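You operate a simulated robot arm through the tools that you are given. There is no shell and no other tool. Be economical: measure what you need, move in short steps, check, and stop when the job is done.

You are at the controls of a simulated robot arm. One attempt, no reset.

Task
Blue the brass disc and bed the big nut beside it on the blue with a quarter turn.
Fine: load the felt dabber at the blue pad and put it back; leave the nut in the middle of the disc. Set down upright: felt dabber. A coat counts when it lies all over at full strength: go over it till it gets no stronger.

Only the result counts: the job must be done as asked and must still hold three seconds after the hand-in. Knocking over, shifting, dropping, spilling or breaking anything else fails it.

Robot
A 6-joint arm with a two-finger parallel gripper, fixed in place. Base frame: the origin is at the foot of the arm, x ahead of it, y to its left, z up. Units: m, degrees, N and s.
With the tool pointing down near the work surface it reaches from about 0.32 to 0.7 m from the base axis. Its first joint turns from -166.0 to 166.0 degrees. Payload 4.1 kg.
Tool frame: the origin (TCP) lies between the finger pads and is the grasp point; the fingertips stand 0.023 m ahead of it; z points along the fingers, y is the line along which they close. Largest opening 0.094 m; finger width 0.038, thickness 0.01; the body of the gripper, 0.054 by 0.096 m, starts 0.039 m behind the TCP.
Orientation is that of the tool frame in the base frame, as a unit quaternion [w, x, y, z]. With the fingers straight down and closing along the base's y, the tool's x points along the base's -x, its y along +y and its z along -z.

Tools
- The arm moves only by the tool jog_arm. Its argument "increments" is one flat list of numbers, 6 for each row, row after row: the shift along the tool's x, y, z in m, then the turn, a rotation vector about the tool's x, y, z in degrees. In form: [dx, dy, dz, wx, wy, wz, dx, dy, dz, wx, wy, wz, ...]. A call has 1 to 20 rows; each row shifts and turns the commanded pose from where the row before left it, along the tool's axes as they then stand. "jaw" is the finger opening in m, from 0 to 0.094, set as the call begins (left out, the last holds). A row lasts 0.2 s, in which the tool goes at most 0.05 m and 8.6 degrees; a call with a longer step from one row to the next is refused whole, and so is a gripper value outside its range. A pose out of reach is approached as far as the arm can. The call stops where the force on the tool passes 40 N (or 10 N more than at its start, if that is more) or the arm is blocked; 0.2 s more then pass. Each finger travels about 0.045 m/s and halts on what it meets, pressing with about 43 N; the grip force reading is that of the motor and also rises with nothing between the fingers. The clock runs only during rows and for 0.2 s after the last one: add rows that do not move to give the fingers time. It gives the time, the measured TCP pose, the force on the tool (base axes), the opening and the grip force at its end, in the units of the frame above (readings bear some noise), with the torque about the TCP (base axes, N m) and any sound that the robot's microphone picked up.
- Cameras (640 x 400 px; columns grow to the right, rows downward): "scene" is fixed at [0.4007, -0.6502, 1.5921]; the picture's right is [0.98, 0.18, 0.00], its down [0.07, -0.41, -0.91] and it looks along [-0.16, 0.89, -0.42] (base axes); focal length 320 px, centre (320, 200). "wrist" rides on the gripper at [0.086, 0.016, -0.074] in the tool frame; the picture's right is [-0.18, 0.98, 0.00], its down [-0.58, -0.11, -0.81] and it looks along [-0.79, -0.15, 0.59] (tool axes); focal length 243 px, centre (320, 200). There is no depth. A picture from a camera that has moved, and an enlarged one, comes with that camera's place and axes in the base frame and with its lens.
- capture(camera): a new picture of that camera. The clock stands still meanwhile.
- slide_trunk(by): slides the trunk up (or, below 0, down) by that many m; the arm rides with it, the base frame stays. It gives what a move gives, with no picture.
- inspect(camera, box): a new picture of the part [left, top, right, bottom] of that camera's present view, enlarged. The clock stands still meanwhile.
- job_done(): hands the job in; it is judged then, once.

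Go step by step. Nothing tells you positions but the pictures and the camera data: compare them with the known pose of the tool, close in by small moves and look again before you grip or let go. The budget is 120 turns and 76 pictures, counting those below and the enlarged ones. Unless the task says otherwise, let go and move clear before handing in, and close with one line.

The tools are called as a command line: name --argument value ..., lists and objects as JSON in quotes. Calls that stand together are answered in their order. jog_arm: Moves the arm, as the interface text tells. Its arguments: {"type":"object","properties":{"increments":{"type":"array"},"jaw":{"type":"number"}},"required":["increments"]} The other tools are called the same way: slide_trunk (by) slides the trunk up or down; capture (camera) takes a picture; inspect (camera, box) takes an enlarged picture of a part of a camera's view; job_done () hands the job in.

At the start:

```text
time_s: 0.0
tool_pos: [0.3369, 0.3651, 1.0821]
tcp_rot: [0.0, 0.0, 1.0, 0.0]
force: [-1.1, 0.2, 0.0]
ft_torque: [0.02, 0.03, 0.0]
opening: 0.094
grasp_force: 0.1
trunk travel left (down, up): [-0.525, 0.065]
```

scene: 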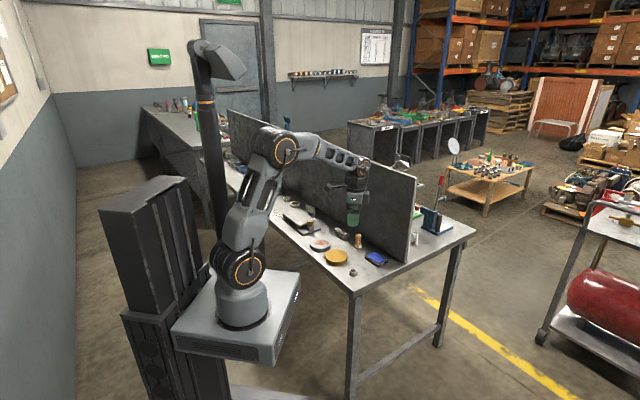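
wrist: 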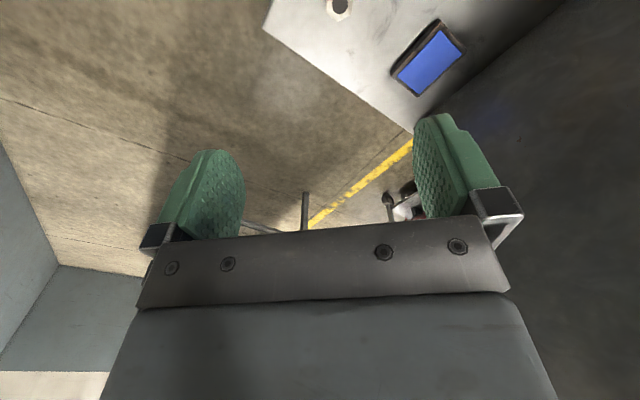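

I see a bench with a brass disc, a blue pad, a nut and several other items. I'll enlarge the view of the work area first.

inspect --camera "scene" --box '[260, 180, 420, 280]'

inspect --camera "scene" --box '[310, 220, 406, 280]'

```text
4.00 times, centred on (340, 230) of scene
camera zoom: at [0.4007, -0.6502, 1.5921], right [0.98, 0.18, 0.0], down [0.07, -0.41, -0.91], along [-0.16, 0.89, -0.42], focal length 1279 px, centre (240, 80)
```

zoom: 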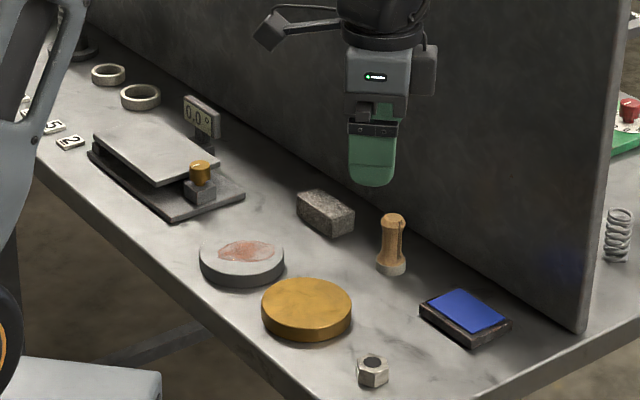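

```text
6.67 times, centred on (358, 250) of scene
camera zoom: at [0.4007, -0.6502, 1.5921], right [0.98, 0.18, 0.0], down [0.07, -0.41, -0.91], along [-0.16, 0.89, -0.42], focal length 2132 px, centre (67, -133)
```

zoom: 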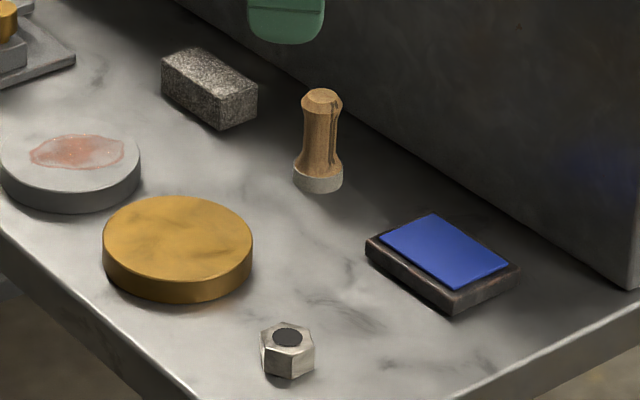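

The table top is at about z 0.77. My rough positions are: dabber (0.35, 0.60), pad (0.435, 0.50), disc (0.27, 0.49) and nut (0.35, 0.395), with the wall along x+y≈1.08. I'll turn the tool 45° so the fingers close along the wall, then move above the dabber to refine its position.

jog_arm --increments '[0, 0, 0, 0, 0, -7.5, 0, 0, 0, 0, 0, -7.5, 0, 0, 0, 0, 0, -7.5, 0, 0, 0, 0, 0, -7.5, 0, 0, 0, 0, 0, -7.5, 0, 0, 0, 0, 0, -7.5, -0.0287, 0.025, 0.026, 0, 0, 0, -0.0287, 0.025, 0.026, 0, 0, 0, -0.0287, 0.025, 0.026, 0, 0, 0, -0.0287, 0.025, 0.026, 0, 0, 0, -0.0287, 0.025, 0.026, 0, 0, 0]'

capture --camera "wrist"

inspect --camera "scene" --box '[310, 180, 406, 280]'

```text
time_s: 2.4
tool_pos: [0.3482, 0.5539, 0.9491]
tcp_rot: [-0.001, -0.383, 0.924, 0.0]
force: [-0.1, 0.1, 0.3]
ft_torque: [0.02, -0.01, -0.03]
opening: 0.0942
grasp_force: 0.0
trunk travel left (down, up): [-0.525, 0.065]
```

```text
71 pictures are left
camera wrist: at [0.2759, 0.5044, 1.0234], right [-0.57, 0.82, 0.0], down [0.49, 0.34, 0.81], along [0.66, 0.46, -0.59], focal length 243 px, centre (320, 200)
```

wrist: 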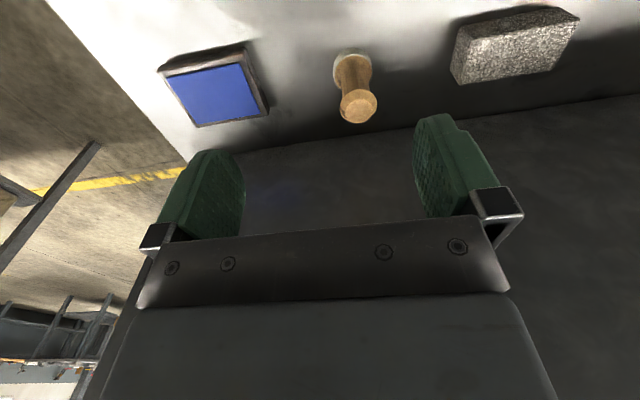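

```text
4.00 times, centred on (358, 230) of scene
camera zoom: at [0.4007, -0.6502, 1.5921], right [0.98, 0.18, 0.0], down [0.07, -0.41, -0.91], along [-0.16, 0.89, -0.42], focal length 1279 px, centre (168, 80)
```

zoom: 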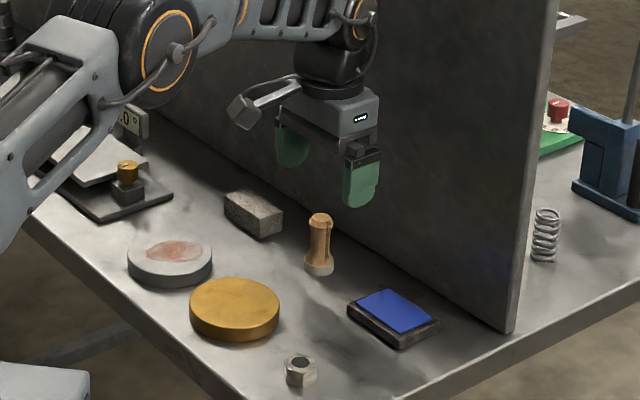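

Triangulation puts the dabber at about (0.348, 0.590), with its top at z≈0.855. I'll move above it and partway down, then check.

jog_arm --increments '[-0.0255, 0.0255, 0, 0, 0, 0, 0, 0, 0.03, 0, 0, 0, 0, 0, 0.025, 0, 0, 0]'

capture --camera "wrist"

inspect --camera "scene" --box '[320, 200, 400, 260]'

```text
time_s: 3.2
tool_pos: [0.3465, 0.5851, 0.8963]
tcp_rot: [0.0, -0.383, 0.924, 0.0]
force: [-1.1, -0.6, 0.1]
ft_torque: [0.04, -0.03, 0.02]
opening: 0.0942
grasp_force: 0.0
out of reach, approached as far as the arm can: row 1
trunk travel left (down, up): [-0.525, 0.065]
```

```text
69 pictures are left
camera wrist: at [0.2739, 0.5353, 0.9711], right [-0.57, 0.82, 0.0], down [0.49, 0.33, 0.81], along [0.66, 0.46, -0.59], focal length 243 px, centre (320, 200)
```

wrist: 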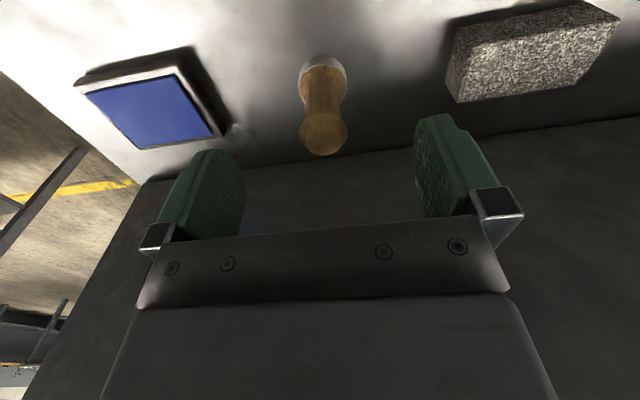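

```text
6.67 times, centred on (360, 230) of scene
camera zoom: at [0.4007, -0.6502, 1.5921], right [0.98, 0.18, 0.0], down [0.07, -0.41, -0.91], along [-0.16, 0.89, -0.42], focal length 2132 px, centre (53, 0)
```

zoom: 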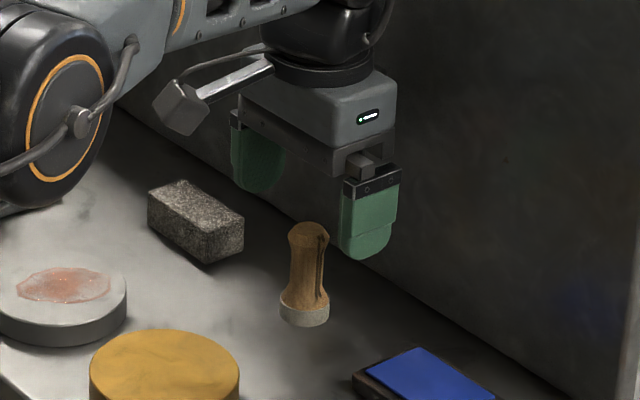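

The dabber top is at about (0.348, 0.589, 0.857). It is between the fingers and lined up, so I'll lower and close.

jog_arm --increments '[0, 0, 0.022, 0, 0, 0, 0, 0, 0.022, 0, 0, 0, 0, 0, 0.02, 0, 0, 0, 0, 0, 0, 0, 0, 0]'

capture --camera "wrist"

```text
time_s: 4.2
tool_pos: [0.3445, 0.5792, 0.8312]
tcp_rot: [0.0, -0.383, 0.924, 0.0]
force: [0.3, -0.4, -0.4]
ft_torque: [0.03, 0.0, -0.03]
opening: 0.0942
grasp_force: 0.0
out of reach, approached as far as the arm can: row 3
trunk travel left (down, up): [-0.525, 0.065]
```

```text
67 pictures are left
camera wrist: at [0.2726, 0.5297, 0.9065], right [-0.57, 0.82, 0.0], down [0.49, 0.33, 0.81], along [0.67, 0.46, -0.59], focal length 243 px, centre (320, 200)
```

wrist: 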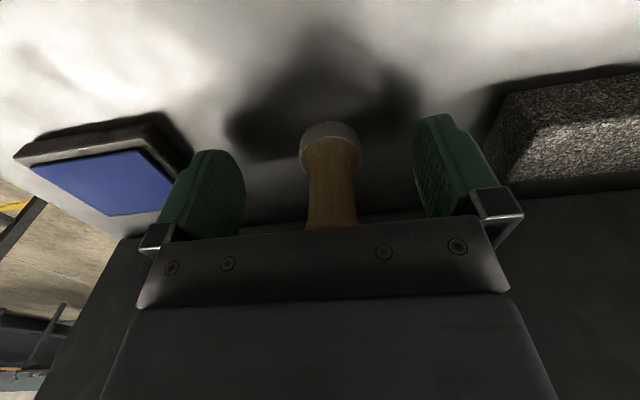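

The reach is slightly short at this height, so I'll raise the tool and slide the trunk down to gain some.

jog_arm --increments '[0, 0, -0.025, 0, 0, 0, 0, 0, -0.025, 0, 0, 0, 0, 0, -0.025, 0, 0, 0, 0, 0, -0.025, 0, 0, 0]'

slide_trunk --by -0.06

```text
time_s: 5.2
tool_pos: [0.3463, 0.5841, 0.9343]
tcp_rot: [0.0, -0.384, 0.924, 0.0]
force: [0.4, 0.3, 0.5]
ft_torque: [0.01, 0.01, -0.02]
opening: 0.0939
grasp_force: 0.1
out of reach, approached as far as the arm can: row 3
trunk travel left (down, up): [-0.525, 0.065]
```

```text
time_s: 6.2
tool_pos: [0.3458, 0.5832, 0.8738]
tcp_rot: [0.0, -0.382, 0.924, 0.0]
force: [-0.3, -0.1, -0.1]
ft_torque: [0.02, 0.03, -0.02]
opening: 0.0941
grasp_force: 0.1
trunk travel left (down, up): [-0.465, 0.125]
```

jog_arm --increments '[0, 0, 0.02, 0, 0, 0, 0, 0, 0.022, 0, 0, 0, -0.004, 0.0025, 0, 0, 0, 0, 0, 0, 0, 0, 0, 0]'

capture --camera "wrist"

```text
time_s: 7.2
tool_pos: [0.345, 0.5849, 0.8308]
tcp_rot: [0.0, -0.383, 0.924, 0.0]
force: [-0.4, 0.2, 0.0]
ft_torque: [0.01, -0.01, 0.04]
opening: 0.0938
grasp_force: 0.0
out of reach, approached as far as the arm can: row 3
trunk travel left (down, up): [-0.465, 0.125]
```

```text
66 pictures are left
camera wrist: at [0.274, 0.535, 0.905], right [-0.57, 0.82, 0.0], down [0.49, 0.34, 0.81], along [0.66, 0.46, -0.59], focal length 243 px, centre (320, 200)
```

wrist: 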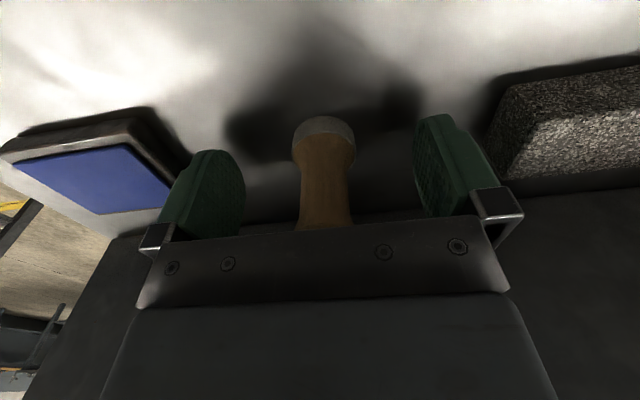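

The dabber is well centred between the fingers. I'll close.

jog_arm --increments '[0, 0, 0, 0, 0, 0, 0, 0, 0, 0, 0, 0, 0, 0, 0, 0, 0, 0, 0, 0, 0, 0, 0, 0, 0, 0, 0, 0, 0, 0, 0, 0, 0, 0, 0, 0]' --jaw 0.0

capture --camera "wrist"

```text
time_s: 8.6
tool_pos: [0.346, 0.5851, 0.8318]
tcp_rot: [0.0, -0.383, 0.924, 0.0]
force: [-1.1, 1.2, 0.4]
ft_torque: [0.03, 0.04, 0.0]
opening: 0.032
grasp_force: 42.8
trunk travel left (down, up): [-0.465, 0.125]
```

```text
65 pictures are left
camera wrist: at [0.274, 0.535, 0.9052], right [-0.57, 0.82, 0.0], down [0.49, 0.33, 0.81], along [0.67, 0.46, -0.59], focal length 243 px, centre (320, 200)
```

wrist: 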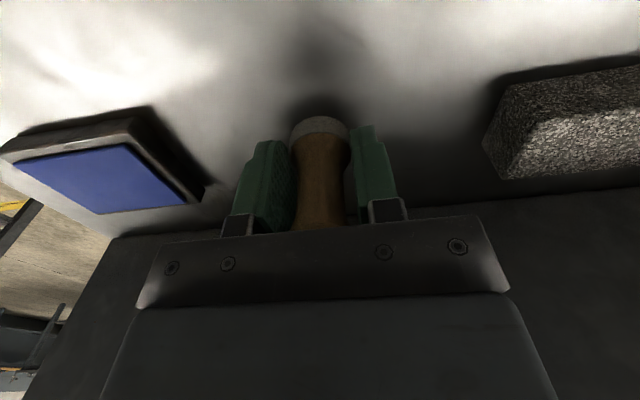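

The grip is good. I'll lift and carry the dabber to above the blue pad at about (0.436, 0.493).

jog_arm --increments '[0, 0, -0.02, 0, 0, 0, 0.003, 0, -0.03, 0, 0, 0, 0.003, 0, -0.01, 0, 0, 0, 0, -0.043, 0, 0, 0, 0, -0.003, -0.043, 0, 0, 0, 0, -0.003, -0.043, 0, 0, 0, 0, 0, 0, 0, 0, 0, 0]'

capture --camera "wrist"

inspect --camera "scene" --box '[320, 220, 400, 270]'

```text
time_s: 10.2
tool_pos: [0.4488, 0.5181, 0.8933]
tcp_rot: [0.0, -0.385, 0.923, -0.001]
force: [-15.3, -4.9, -0.3]
ft_torque: [0.42, -1.35, 0.15]
opening: 0.032
grasp_force: 42.7
out of reach, approached as far as the arm can: row 3, 4, 5, 6
trunk travel left (down, up): [-0.465, 0.125]
```

```text
64 pictures are left
camera wrist: at [0.3763, 0.4689, 0.9677], right [-0.57, 0.82, 0.0], down [0.49, 0.34, 0.81], along [0.66, 0.46, -0.59], focal length 243 px, centre (320, 200)
```

wrist: 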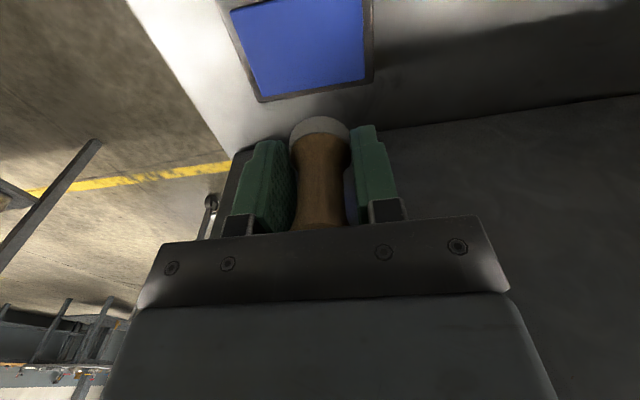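

```text
8.00 times, centred on (360, 245) of scene
camera zoom: at [0.4007, -0.6502, 1.5921], right [0.98, 0.18, 0.0], down [0.07, -0.41, -0.91], along [-0.16, 0.89, -0.42], focal length 2559 px, centre (0, -160)
```

zoom: 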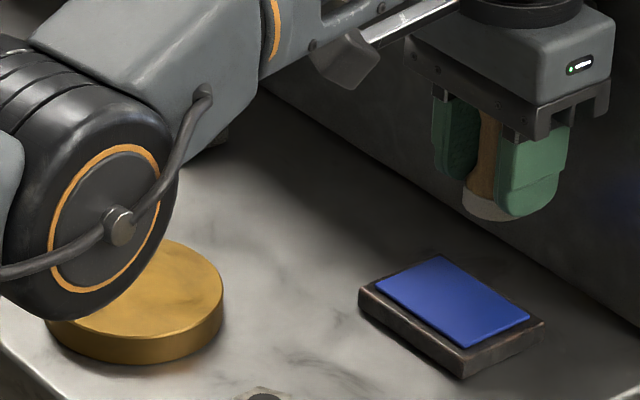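

The reading shows about 15 N of side force, and the tool sits nearer the wall than intended, so the body is probably touching it. I'll back away from the wall.

jog_arm --increments '[0.012, 0, 0, 0, 0, 0, 0.012, 0, 0, 0, 0, 0, 0, 0, 0, 0, 0, 0]'

```text
time_s: 11.0
tool_pos: [0.4487, 0.5194, 0.8939]
tcp_rot: [0.0, -0.383, 0.924, -0.001]
force: [-15.5, -10.9, -6.1]
ft_torque: [0.65, -1.14, 0.32]
opening: 0.0321
grasp_force: 42.6
out of reach, approached as far as the arm can: row 1, 2
trunk travel left (down, up): [-0.465, 0.125]
```

The tool isn't responding as expected, so I'll look at the whole arm.

capture --camera "scene"

inspect --camera "scene" --box '[220, 120, 460, 270]'

```text
62 pictures are left
```

scene: 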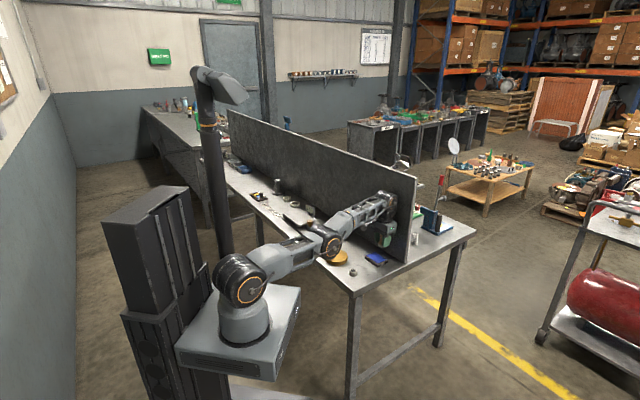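

```text
2.67 times, centred on (340, 195) of scene
camera zoom: at [0.4007, -0.6502, 1.5921], right [0.98, 0.18, 0.0], down [0.07, -0.41, -0.91], along [-0.16, 0.89, -0.42], focal length 853 px, centre (267, 213)
```

zoom: 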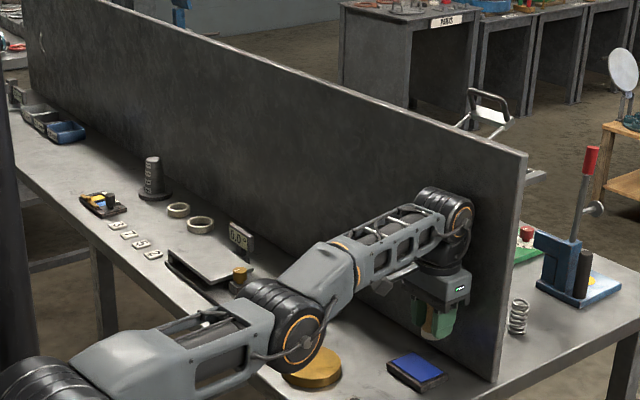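

The arm has flipped to an elbow-down posture at full stretch, and the wrist knuckle is touching the wall at this heading. I'll swing back along the arc away from the wall while rising, then flip the elbow up.

jog_arm --increments '[0, 0.043, -0.01, 0, 0, 0, 0, 0.043, -0.01, 0, 0, 0, 0, 0.043, -0.01, 0, 0, 0, 0, 0.043, -0.01, 0, 0, 0, 0, 0, 0, 0, 0, 0]'

capture --camera "scene"

```text
time_s: 12.2
tool_pos: [0.3188, 0.5965, 0.9247]
tcp_rot: [0.0, -0.383, 0.924, 0.001]
force: [-0.2, -0.3, 0.1]
ft_torque: [0.0, -0.05, 0.04]
opening: 0.032
grasp_force: 42.7
out of reach, approached as far as the arm can: row 1, 2, 3, 4
trunk travel left (down, up): [-0.465, 0.125]
```

```text
60 pictures are left
```

scene: 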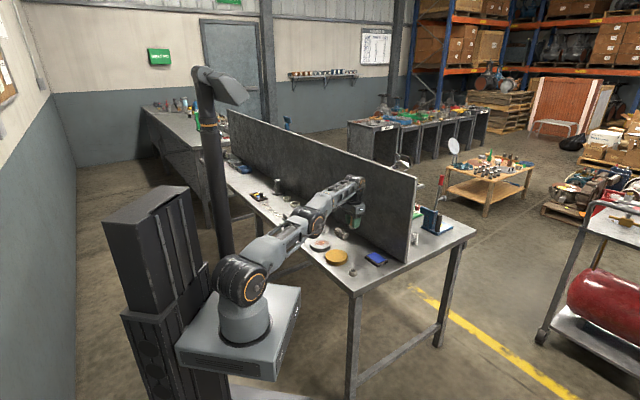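

There is no contact now. Next I'll stretch outward to straighten the arm, raise it so the elbow goes over the top, then pull inward.

jog_arm --increments '[-0.03, 0.01, -0.03, 0, 0, 0, 0, 0, -0.04, 0, 0, 0, 0, 0, -0.04, 0, 0, 0, 0, 0, -0.04, 0, 0, 0, 0, 0, -0.04, 0, 0, 0, 0, 0, 0, 0, 0, 0]'

capture --camera "scene"

```text
time_s: 13.6
tool_pos: [0.3023, 0.5616, 1.0813]
tcp_rot: [0.0, -0.383, 0.924, 0.0]
force: [0.3, -0.3, -0.6]
ft_torque: [0.03, 0.0, -0.02]
opening: 0.0323
grasp_force: 42.6
out of reach, approached as far as the arm can: row 1, 3, 4, 5
trunk travel left (down, up): [-0.465, 0.125]
```

```text
59 pictures are left
```

scene: 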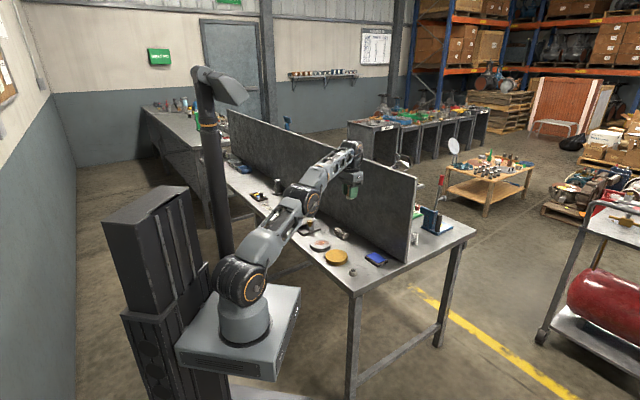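

jog_arm --increments '[0, 0, -0.04, 0, 0, 0, 0.02, -0.006, 0, 0, 0, 0, 0.03, -0.009, 0, 0, 0, 0, 0.03, -0.009, 0, 0, 0, 0, 0, 0, 0, 0, 0, 0]'

capture --camera "scene"

```text
time_s: 14.8
tool_pos: [0.2588, 0.4783, 1.1052]
tcp_rot: [0.0, -0.383, 0.924, -0.001]
force: [-0.5, -0.1, -1.5]
ft_torque: [0.0, -0.03, -0.02]
opening: 0.0321
grasp_force: 43.1
out of reach, approached as far as the arm can: row 1
trunk travel left (down, up): [-0.465, 0.125]
```

```text
58 pictures are left
```

scene: 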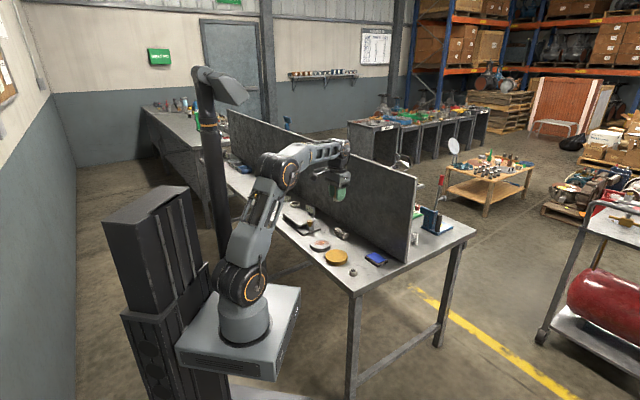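

The elbow is up again. I'll move to above the pad, staying well inside the reach.

jog_arm --increments '[-0.0226, -0.0191, 0.0275, 0, 0, 0, -0.0226, -0.0191, 0.0275, 0, 0, 0, -0.0226, -0.0191, 0.0275, 0, 0, 0, -0.0226, -0.0191, 0.0275, 0, 0, 0, -0.0226, -0.0191, 0.0275, 0, 0, 0, -0.0226, -0.0191, 0.0275, 0, 0, 0, 0, 0, 0, 0, 0, 0]'

capture --camera "wrist"

inspect --camera "scene" --box '[300, 170, 412, 282]'

```text
time_s: 16.4
tool_pos: [0.4361, 0.4984, 0.9423]
tcp_rot: [0.0, -0.383, 0.924, 0.0]
force: [0.6, 0.1, -1.2]
ft_torque: [-0.01, -0.02, -0.02]
opening: 0.032
grasp_force: 43.1
trunk travel left (down, up): [-0.465, 0.125]
```

```text
57 pictures are left
camera wrist: at [0.3636, 0.4484, 1.0161], right [-0.57, 0.82, 0.0], down [0.49, 0.34, 0.81], along [0.66, 0.46, -0.59], focal length 243 px, centre (320, 200)
```

wrist: 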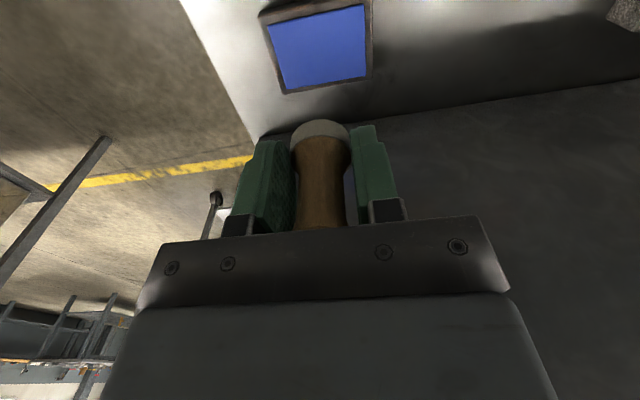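

```text
3.57 times, centred on (356, 226) of scene
camera zoom: at [0.4007, -0.6502, 1.5921], right [0.98, 0.18, 0.0], down [0.07, -0.41, -0.91], along [-0.16, 0.89, -0.42], focal length 1142 px, centre (191, 107)
```

zoom: 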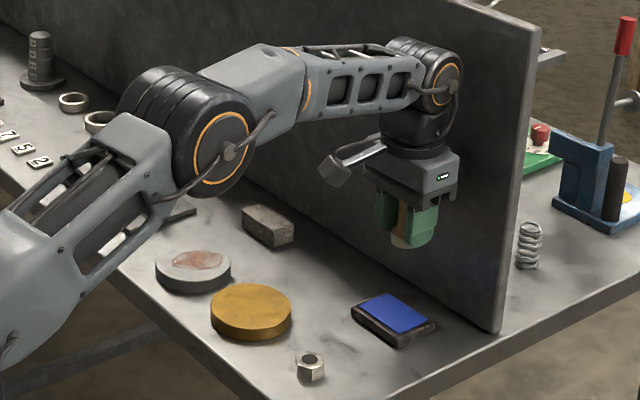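

The pad is beneath, centred at about (0.433, 0.493). I'll correct slightly and descend in small steps.

jog_arm --increments '[0.0085, -0.0014, 0.02, 0, 0, 0, 0, 0, 0.025, 0, 0, 0, 0, 0, 0.02, 0, 0, 0, 0, 0, 0, 0, 0, 0]'

capture --camera "wrist"

```text
time_s: 17.4
tool_pos: [0.431, 0.4891, 0.8755]
tcp_rot: [0.0, -0.381, 0.924, 0.0]
force: [0.0, -0.1, 0.1]
ft_torque: [0.03, 0.01, 0.02]
opening: 0.0319
grasp_force: 43.3
trunk travel left (down, up): [-0.465, 0.125]
```

```text
55 pictures are left
camera wrist: at [0.3591, 0.4392, 0.95], right [-0.57, 0.82, 0.0], down [0.49, 0.33, 0.81], along [0.67, 0.46, -0.59], focal length 243 px, centre (320, 200)
```

wrist: 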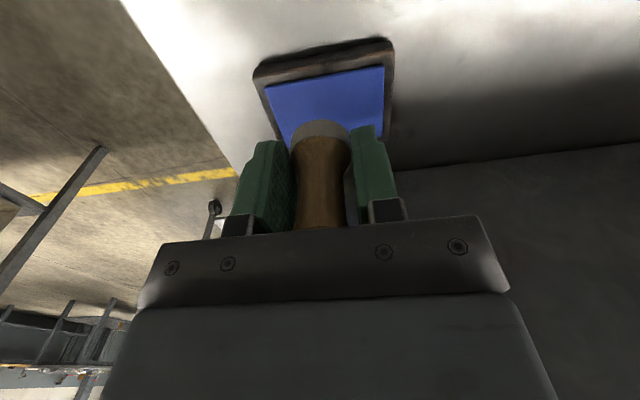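

jog_arm --increments '[0, 0, 0.006, 0, 0, 0, 0, 0, 0.005, 0, 0, 0, 0, 0, 0.003, 0, 0, 0, 0, 0, 0.003, 0, 0, 0]'

```text
time_s: 18.4
tool_pos: [0.4324, 0.4885, 0.8584]
tcp_rot: [0.0, -0.383, 0.924, 0.0]
force: [0.2, 0.6, -0.4]
ft_torque: [0.0, -0.02, 0.02]
opening: 0.0322
grasp_force: 43.1
trunk travel left (down, up): [-0.465, 0.125]
```

jog_arm --increments '[0, 0, 0.002, 0, 0, 0, 0, 0, 0.002, 0, 0, 0, 0, 0, 0.002, 0, 0, 0]'

capture --camera "wrist"

```text
time_s: 19.2
tool_pos: [0.4319, 0.4884, 0.8526]
tcp_rot: [0.0, -0.382, 0.924, 0.0]
force: [-0.3, 0.2, -0.2]
ft_torque: [-0.01, 0.0, -0.02]
opening: 0.032
grasp_force: 43.2
trunk travel left (down, up): [-0.465, 0.125]
```

```text
54 pictures are left
camera wrist: at [0.3593, 0.4384, 0.9266], right [-0.57, 0.82, 0.0], down [0.49, 0.34, 0.81], along [0.66, 0.46, -0.59], focal length 243 px, centre (320, 200)
```

wrist: 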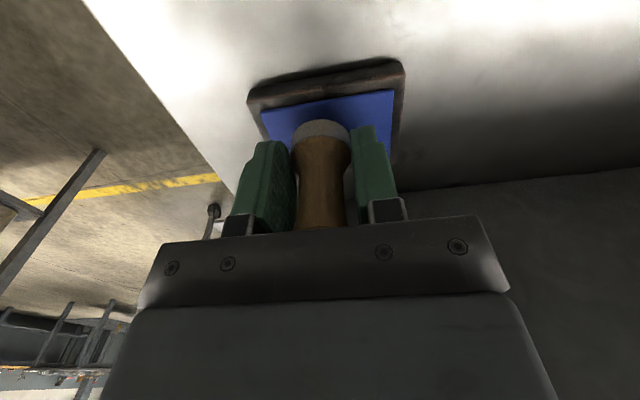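

No contact yet, so I'll continue slowly.

jog_arm --increments '[0, 0, 0.0015, 0, 0, 0, 0, 0, 0.0015, 0, 0, 0, 0, 0, 0.0015, 0, 0, 0]'

```text
time_s: 20.0
tool_pos: [0.4317, 0.4878, 0.8479]
tcp_rot: [0.0, -0.382, 0.924, -0.001]
force: [-0.4, 0.0, -0.2]
ft_torque: [0.02, 0.0, 0.02]
opening: 0.0319
grasp_force: 43.6
trunk travel left (down, up): [-0.465, 0.125]
```

jog_arm --increments '[0, 0, 0.0015, 0, 0, 0, 0, 0, 0.0015, 0, 0, 0, 0, 0, 0.0015, 0, 0, 0]'

```text
time_s: 20.8
tool_pos: [0.4314, 0.4871, 0.8468]
tcp_rot: [0.002, -0.383, 0.924, 0.001]
force: [0.0, -4.4, 19.0]
ft_torque: [-0.19, -0.07, -0.07]
opening: 0.0321
grasp_force: 42.6
trunk travel left (down, up): [-0.465, 0.125]
```

Contact at TCP z≈0.847, with 19 N. I'll hold briefly, lift and look at the pad and felt.

jog_arm --increments '[0, 0, 0, 0, 0, 0, 0, 0, 0, 0, 0, 0, 0, 0, -0.01, 0, 0, 0, 0, 0, -0.03, 0, 0, 0, 0.01, 0, -0.03, 0, 0, 0]'

inspect --camera "scene" --box '[320, 200, 400, 280]'

```text
time_s: 22.0
tool_pos: [0.4245, 0.4797, 0.9131]
tcp_rot: [-0.002, -0.384, 0.924, 0.0]
force: [0.2, 0.7, -1.2]
ft_torque: [-0.02, 0.01, 0.0]
opening: 0.0318
grasp_force: 43.7
trunk travel left (down, up): [-0.465, 0.125]
```

```text
5.00 times, centred on (360, 240) of scene
camera zoom: at [0.4007, -0.6502, 1.5921], right [0.98, 0.18, 0.0], down [0.07, -0.41, -0.91], along [-0.16, 0.89, -0.42], focal length 1599 px, centre (120, 0)
```

zoom: 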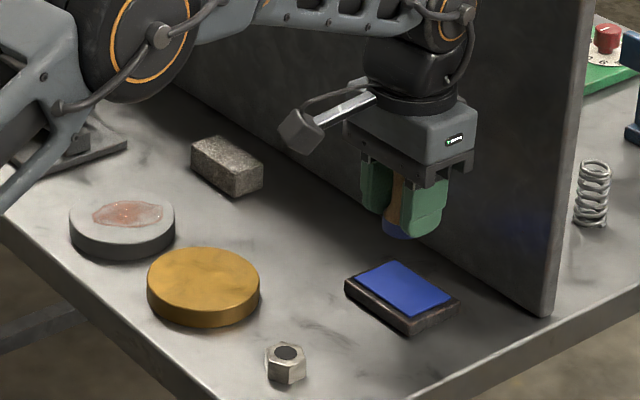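

The felt is now blue and the pad hasn't moved. I'll carry the dabber over to the disc at about (0.267, 0.48).

jog_arm --increments '[0.0287, 0.0273, -0.005, 0, 0, 0, 0.0287, 0.0273, 0, 0, 0, 0, 0.0287, 0.0273, 0, 0, 0, 0, 0.0287, 0.0273, 0, 0, 0, 0, 0, 0, 0, 0, 0, 0]'

capture --camera "wrist"

inspect --camera "scene" --box '[310, 220, 390, 270]'

```text
time_s: 23.2
tool_pos: [0.2692, 0.4777, 0.918]
tcp_rot: [0.0, -0.383, 0.924, 0.0]
force: [0.3, 0.0, -0.5]
ft_torque: [-0.01, 0.0, 0.01]
opening: 0.0318
grasp_force: 42.6
trunk travel left (down, up): [-0.465, 0.125]
```

```text
52 pictures are left
camera wrist: at [0.1961, 0.4279, 0.9921], right [-0.56, 0.83, 0.0], down [0.49, 0.33, 0.81], along [0.67, 0.46, -0.59], focal length 243 px, centre (320, 200)
```

wrist: 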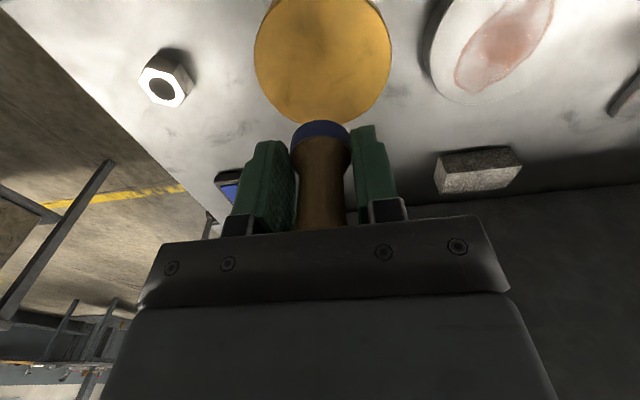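

```text
8.00 times, centred on (350, 245) of scene
camera zoom: at [0.4007, -0.6502, 1.5921], right [0.98, 0.18, 0.0], down [0.07, -0.41, -0.91], along [-0.16, 0.89, -0.42], focal length 2559 px, centre (80, -160)
```

zoom: 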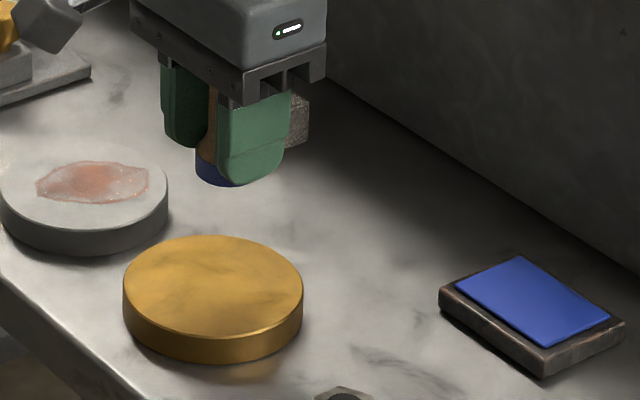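

The disc centre is at about (0.268, 0.478) with radius 0.048. I'll centre the dabber and come down to just above the surface.

jog_arm --increments '[0.0042, 0, 0.02, 0, 0, 0, 0, 0, 0.02, 0, 0, 0, 0, 0, 0.012, 0, 0, 0, 0, 0, 0.004, 0, 0, 0, 0, 0, 0.002, 0, 0, 0]'

inspect --camera "scene" --box '[310, 220, 390, 270]'

```text
time_s: 24.4
tool_pos: [0.265, 0.474, 0.8602]
tcp_rot: [0.0, -0.383, 0.924, 0.0]
force: [0.0, 1.1, -1.0]
ft_torque: [-0.01, 0.02, -0.04]
opening: 0.0321
grasp_force: 42.9
trunk travel left (down, up): [-0.465, 0.125]
```

```text
8.00 times, centred on (350, 245) of scene
camera zoom: at [0.4007, -0.6502, 1.5921], right [0.98, 0.18, 0.0], down [0.07, -0.41, -0.91], along [-0.16, 0.89, -0.42], focal length 2559 px, centre (80, -160)
```

zoom: 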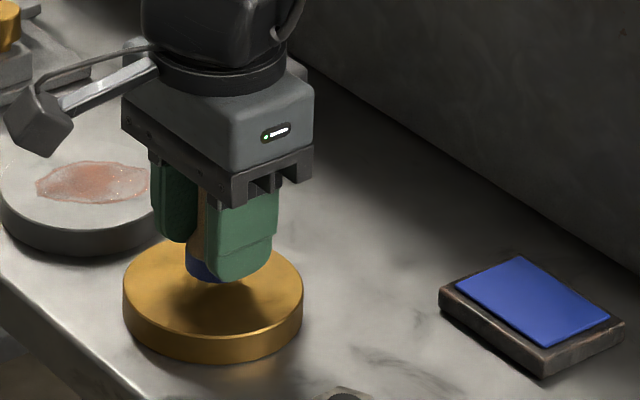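

jog_arm --increments '[0, 0, 0.0015, 0, 0, 0, 0, 0, 0.0015, 0, 0, 0, 0, 0, 0.0015, 0, 0, 0, 0, 0, 0.0015, 0, 0, 0]'

```text
time_s: 25.4
tool_pos: [0.2646, 0.4728, 0.8551]
tcp_rot: [0.0, -0.382, 0.924, -0.001]
force: [0.6, -1.0, -0.3]
ft_torque: [0.02, -0.02, 0.01]
opening: 0.0322
grasp_force: 43.0
trunk travel left (down, up): [-0.465, 0.125]
```

jog_arm --increments '[0, 0, 0.0015, 0, 0, 0, 0, 0, 0.0015, 0, 0, 0, 0, 0, 0.0015, 0, 0, 0]'

```text
time_s: 26.2
tool_pos: [0.2648, 0.4739, 0.8499]
tcp_rot: [0.0, -0.383, 0.924, 0.0]
force: [0.0, -1.0, -0.7]
ft_torque: [0.0, 0.0, -0.04]
opening: 0.0319
grasp_force: 42.5
trunk travel left (down, up): [-0.465, 0.125]
```

jog_arm --increments '[0, 0, 0.001, 0, 0, 0, 0, 0, 0.001, 0, 0, 0, 0, 0, 0.001, 0, 0, 0]'

```text
time_s: 27.0
tool_pos: [0.2643, 0.474, 0.8478]
tcp_rot: [0.002, -0.383, 0.924, 0.001]
force: [-1.1, 1.3, 11.7]
ft_torque: [0.05, -0.01, 0.02]
opening: 0.0321
grasp_force: 43.4
trunk travel left (down, up): [-0.465, 0.125]
```

Contact with 12 N. I'll ease off slightly, try a short slide, then lift and look at the coat and check the disc hasn't moved.

jog_arm --increments '[0, 0, -0.0004, 0, 0, 0, 0.008, 0, 0, 0, 0, 0, 0.008, 0, 0, 0, 0, 0, 0, 0, -0.01, 0, 0, 0, -0.016, 0, -0.03, 0, 0, 0, -0.04, 0, -0.01, 0, 0, 0, -0.04, 0, 0, 0, 0, 0]'

inspect --camera "scene" --box '[310, 220, 390, 270]'

```text
time_s: 28.6
tool_pos: [0.3212, 0.5311, 0.8974]
tcp_rot: [-0.001, -0.384, 0.923, -0.001]
force: [0.1, 0.2, -0.5]
ft_torque: [0.0, -0.01, 0.0]
opening: 0.0317
grasp_force: 43.0
trunk travel left (down, up): [-0.465, 0.125]
```

```text
8.00 times, centred on (350, 245) of scene
camera zoom: at [0.4007, -0.6502, 1.5921], right [0.98, 0.18, 0.0], down [0.07, -0.41, -0.91], along [-0.16, 0.89, -0.42], focal length 2559 px, centre (80, -160)
```

zoom: 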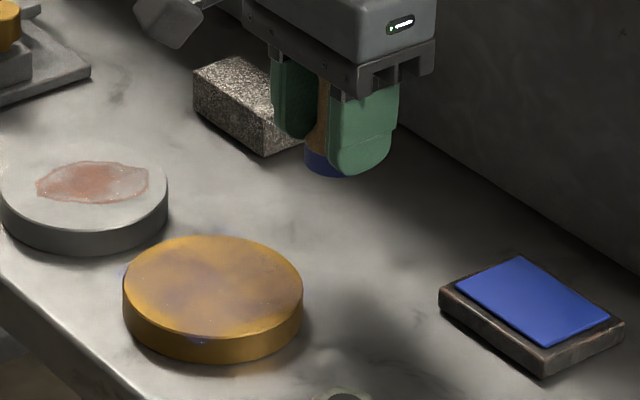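

A faint tint is appearing and the disc hasn't moved. I'll look closer.

inspect --camera "scene" --box '[320, 244, 352, 268]'

capture --camera "wrist"

```text
16.00 times, centred on (336, 256) of scene
camera zoom: at [0.4007, -0.6502, 1.5921], right [0.98, 0.18, 0.0], down [0.07, -0.41, -0.91], along [-0.16, 0.89, -0.42], focal length 5117 px, centre (64, -696)
```

zoom: 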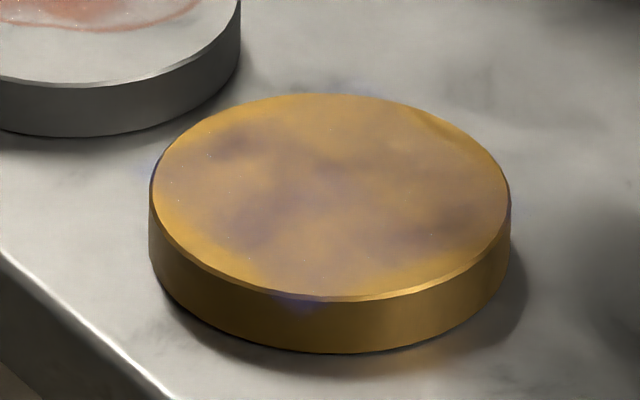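

```text
47 pictures are left
camera wrist: at [0.248, 0.4805, 0.9715], right [-0.57, 0.82, 0.0], down [0.49, 0.34, 0.81], along [0.66, 0.46, -0.59], focal length 243 px, centre (320, 200)
```

wrist: 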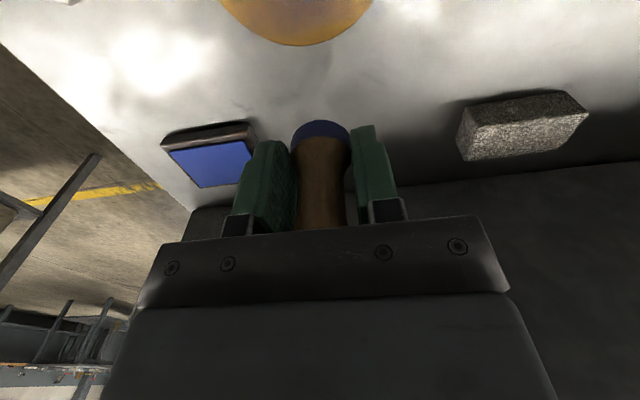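

Each pass lays a thin tint. I'll return to the centre, press lightly and sweep an inner ring.

jog_arm --increments '[0.04, 0, 0, 0, 0, 0, 0.04, 0, 0.02, 0, 0, 0, 0, 0, 0.024, 0, 0, 0, 0, 0, 0.0035, 0, 0, 0, 0, 0, 0.0028, 0, 0, 0, 0.017, 0, 0, 0, 0, 0, -0.0085, 0.0147, 0, 0, 0, 0, -0.017, 0, 0, 0, 0, 0, -0.0085, -0.0147, 0, 0, 0, 0, 0.0085, -0.0147, 0, 0, 0, 0, 0.017, 0, 0, 0, 0, 0, 0.0085, 0.0147, 0, 0, 0, 0]'

```text
time_s: 31.2
tool_pos: [0.2529, 0.4597, 0.8488]
tcp_rot: [0.001, -0.382, 0.924, 0.0]
force: [7.0, -3.1, 22.3]
ft_torque: [-0.01, -0.3, -0.01]
opening: 0.0317
grasp_force: 43.3
trunk travel left (down, up): [-0.465, 0.125]
```

Force is a bit high, so I'll ease up, sweep the outer ring, then lift clear and look.

jog_arm --increments '[0.016, 0, -0.0009, 0, 0, 0, -0.0044, 0.0165, 0, 0, 0, 0, -0.0121, 0.0121, 0, 0, 0, 0, -0.0165, 0.0044, 0, 0, 0, 0, -0.0165, -0.0044, 0, 0, 0, 0, -0.0121, -0.0121, 0, 0, 0, 0, -0.0044, -0.0165, 0, 0, 0, 0, 0.0044, -0.0165, 0, 0, 0, 0, 0.0121, -0.0121, 0, 0, 0, 0, 0.0165, -0.0044, 0, 0, 0, 0, 0.0165, 0.0044, 0, 0, 0, 0, 0.0121, 0.0121, 0, 0, 0, 0, 0.0044, 0.0165, 0, 0, 0, 0, 0, 0, -0.02, 0, 0, 0, -0.033, 0, -0.0294, 0, 0, 0, -0.04, 0, 0, 0, 0, 0, -0.04, 0, 0, 0, 0, 0]'

inspect --camera "scene" --box '[310, 220, 390, 270]'

```text
time_s: 34.8
tool_pos: [0.319, 0.5311, 0.8965]
tcp_rot: [-0.001, -0.384, 0.923, -0.001]
force: [0.4, -0.3, -0.6]
ft_torque: [0.01, 0.02, -0.02]
opening: 0.0319
grasp_force: 42.8
trunk travel left (down, up): [-0.465, 0.125]
```

```text
8.00 times, centred on (350, 245) of scene
camera zoom: at [0.4007, -0.6502, 1.5921], right [0.98, 0.18, 0.0], down [0.07, -0.41, -0.91], along [-0.16, 0.89, -0.42], focal length 2559 px, centre (80, -160)
```

zoom: 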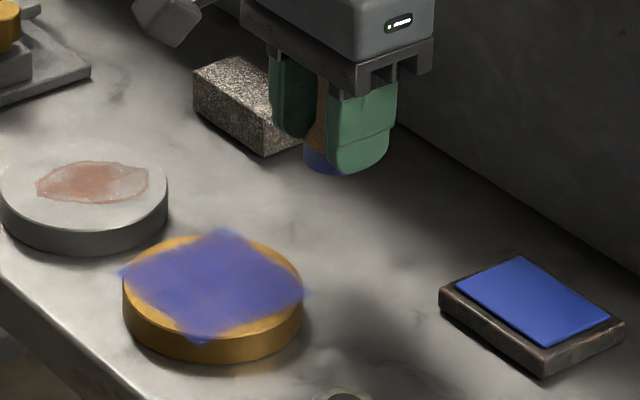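

The blue shows as a square film, partly strong. I'll reload at the pad, then go over it again.

jog_arm --increments '[-0.016, -0.036, 0, 0, 0, 0, -0.016, -0.036, 0, 0, 0, 0, -0.016, -0.036, 0, 0, 0, 0, 0, 0, 0.02, 0, 0, 0, 0, 0, 0.02, 0, 0, 0, 0, 0, 0.007, 0, 0, 0, 0, 0, 0.003, 0, 0, 0, 0, 0, 0.0025, 0, 0, 0, 0, 0, 0, 0, 0, 0]'

```text
time_s: 36.8
tool_pos: [0.4298, 0.4876, 0.8474]
tcp_rot: [0.002, -0.382, 0.924, 0.0]
force: [-0.5, 0.7, 13.1]
ft_torque: [0.1, 0.01, 0.01]
opening: 0.0319
grasp_force: 43.0
trunk travel left (down, up): [-0.465, 0.125]
```

Loaded again. I'll return to the disc and sweep the inner ring.

jog_arm --increments '[0, 0, -0.0125, 0, 0, 0, 0, 0, -0.02, 0, 0, 0, 0, 0, -0.02, 0, 0, 0, 0.032, 0.02695, 0, 0, 0, 0, 0.032, 0.02695, 0, 0, 0, 0, 0.032, 0.02695, 0, 0, 0, 0, 0.032, 0.02695, 0, 0, 0, 0, 0, 0, 0.02, 0, 0, 0, 0, 0, 0.022, 0, 0, 0, 0, 0, 0.005, 0, 0, 0, 0, 0, 0.0026, 0, 0, 0, 0.017, 0, 0, 0, 0, 0, -0.0085, 0.0147, 0, 0, 0, 0, -0.017, 0, 0, 0, 0, 0, -0.0085, -0.0147, 0, 0, 0, 0, 0.0085, -0.0147, 0, 0, 0, 0, 0.017, 0, 0, 0, 0, 0, 0.0085, 0.0147, 0, 0, 0, 0, 0.016, 0, 0, 0, 0, 0]'

jog_arm --increments '[-0.0044, 0.0165, 0, 0, 0, 0, -0.0121, 0.0121, 0, 0, 0, 0, -0.0165, 0.0044, 0, 0, 0, 0, -0.0165, -0.0044, 0, 0, 0, 0, -0.0121, -0.0121, 0, 0, 0, 0, -0.0044, -0.0165, 0, 0, 0, 0, 0.0044, -0.0165, 0, 0, 0, 0, 0.0121, -0.0121, 0, 0, 0, 0, 0.0165, -0.0044, 0, 0, 0, 0, 0.0165, 0.0044, 0, 0, 0, 0, 0.0121, 0.0121, 0, 0, 0, 0, 0.0044, 0.0165, 0, 0, 0, 0, 0, 0, -0.02, 0, 0, 0, -0.033, 0, -0.0296, 0, 0, 0, -0.04, 0, 0, 0, 0, 0, -0.04, 0, 0, 0, 0, 0]'

inspect --camera "scene" --box '[310, 220, 390, 270]'

```text
time_s: 40.8
tool_pos: [0.2403, 0.4499, 0.8476]
tcp_rot: [0.002, -0.383, 0.924, 0.001]
force: [3.3, 1.4, 19.4]
ft_torque: [0.16, -0.21, -0.02]
opening: 0.032
grasp_force: 43.0
trunk travel left (down, up): [-0.465, 0.125]
```

```text
time_s: 44.2
tool_pos: [0.3205, 0.5329, 0.8968]
tcp_rot: [-0.002, -0.384, 0.923, -0.001]
force: [0.1, -0.9, 0.0]
ft_torque: [0.02, 0.0, -0.01]
opening: 0.0322
grasp_force: 43.2
trunk travel left (down, up): [-0.465, 0.125]
```

```text
8.00 times, centred on (350, 245) of scene
camera zoom: at [0.4007, -0.6502, 1.5921], right [0.98, 0.18, 0.0], down [0.07, -0.41, -0.91], along [-0.16, 0.89, -0.42], focal length 2559 px, centre (80, -160)
```

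zoom: 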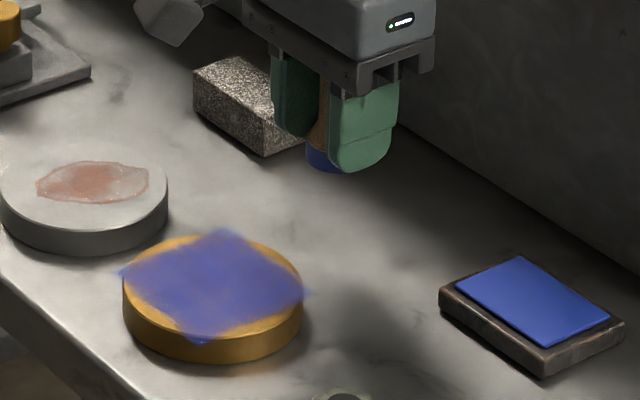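

inspect --camera "scene" --box '[320, 244, 352, 268]'

```text
16.00 times, centred on (336, 256) of scene
camera zoom: at [0.4007, -0.6502, 1.5921], right [0.98, 0.18, 0.0], down [0.07, -0.41, -0.91], along [-0.16, 0.89, -0.42], focal length 5117 px, centre (64, -696)
```

zoom: 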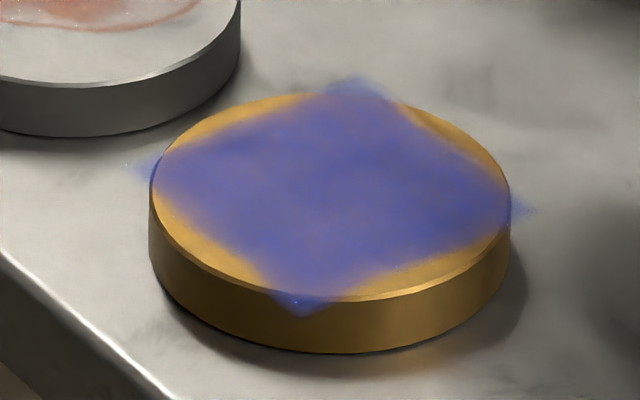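

It is almost uniform. I'll reload once more and do another full pass with the sweeps reaching into the corners.

jog_arm --increments '[-0.016, -0.036, 0, 0, 0, 0, -0.016, -0.036, 0, 0, 0, 0, -0.016, -0.036, 0, 0, 0, 0, 0, 0, 0.02, 0, 0, 0, 0, 0, 0.02, 0, 0, 0, 0, 0, 0.007, 0, 0, 0, 0, 0, 0.003, 0, 0, 0, 0, 0, 0.0025, 0, 0, 0, 0, 0, 0, 0, 0, 0, 0, 0, -0.0125, 0, 0, 0, 0, 0, -0.02, 0, 0, 0, 0, 0, -0.02, 0, 0, 0, 0.032, 0.02695, 0, 0, 0, 0, 0.032, 0.02695, 0, 0, 0, 0, 0.032, 0.02695, 0, 0, 0, 0, 0.032, 0.02695, 0, 0, 0, 0]'

jog_arm --increments '[0, 0, 0.02, 0, 0, 0, 0, 0, 0.022, 0, 0, 0, 0, 0, 0.005, 0, 0, 0, 0, 0, 0.0026, 0, 0, 0, 0.012, 0, 0, 0, 0, 0, -0.012, 0.012, 0, 0, 0, 0, -0.012, -0.012, 0, 0, 0, 0, 0.012, -0.012, 0, 0, 0, 0, 0.025, 0.012, 0, 0, 0, 0, 0, 0.025, 0, 0, 0, 0, -0.0167, 0, 0, 0, 0, 0, -0.0167, 0, 0, 0, 0, 0, -0.0166, 0, 0, 0, 0, 0, 0, -0.0167, 0, 0, 0, 0, 0, -0.0167, 0, 0, 0, 0, 0, -0.0166, 0, 0, 0, 0, 0.0167, 0, 0, 0, 0, 0, 0.0167, 0, 0, 0, 0, 0, 0.0166, 0, 0, 0, 0, 0, 0, 0.025, 0, 0, 0, 0]'

jog_arm --increments '[0, 0, -0.02, 0, 0, 0, -0.025, 0, -0.0296, 0, 0, 0, -0.04, 0, 0, 0, 0, 0, -0.04, 0, 0, 0, 0, 0]'

inspect --camera "scene" --box '[320, 244, 352, 268]'

```text
time_s: 47.6
tool_pos: [0.2609, 0.4755, 0.8974]
tcp_rot: [0.0, -0.383, 0.924, 0.0]
force: [0.1, -0.3, -0.6]
ft_torque: [0.01, 0.0, 0.0]
opening: 0.0318
grasp_force: 42.9
trunk travel left (down, up): [-0.465, 0.125]
```

```text
time_s: 51.8
tool_pos: [0.2461, 0.4558, 0.8482]
tcp_rot: [-0.001, -0.383, 0.924, 0.0]
force: [0.2, 0.5, 0.0]
ft_torque: [0.02, 0.01, 0.0]
opening: 0.0322
grasp_force: 43.0
trunk travel left (down, up): [-0.465, 0.125]
```

```text
time_s: 52.8
tool_pos: [0.3181, 0.5315, 0.8944]
tcp_rot: [0.0, -0.383, 0.924, 0.0]
force: [-1.4, -0.6, -0.8]
ft_torque: [0.0, -0.02, -0.02]
opening: 0.0319
grasp_force: 43.0
trunk travel left (down, up): [-0.465, 0.125]
```

```text
16.00 times, centred on (336, 256) of scene
camera zoom: at [0.4007, -0.6502, 1.5921], right [0.98, 0.18, 0.0], down [0.07, -0.41, -0.91], along [-0.16, 0.89, -0.42], focal length 5117 px, centre (64, -696)
```

zoom: 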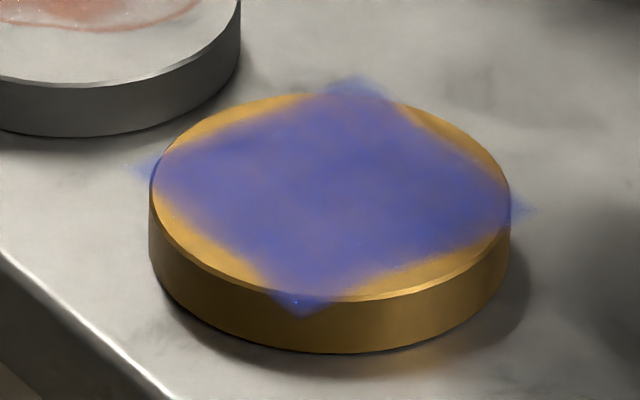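

The last pass ended with zero force and may not have touched. I'll repeat it and confirm the contact force this time.

jog_arm --increments '[0.04, 0, 0, 0, 0, 0, 0.04, 0, 0.02, 0, 0, 0, 0, 0, 0.022, 0, 0, 0, 0, 0, 0.005, 0, 0, 0, 0, 0, 0.0026, 0, 0, 0, 0, 0, 0.0005, 0, 0, 0]'

```text
time_s: 54.2
tool_pos: [0.2623, 0.4745, 0.8484]
tcp_rot: [0.0, -0.384, 0.923, 0.0]
force: [-0.3, 1.7, 7.8]
ft_torque: [0.14, -0.01, 0.02]
opening: 0.0322
grasp_force: 42.9
trunk travel left (down, up): [-0.465, 0.125]
```

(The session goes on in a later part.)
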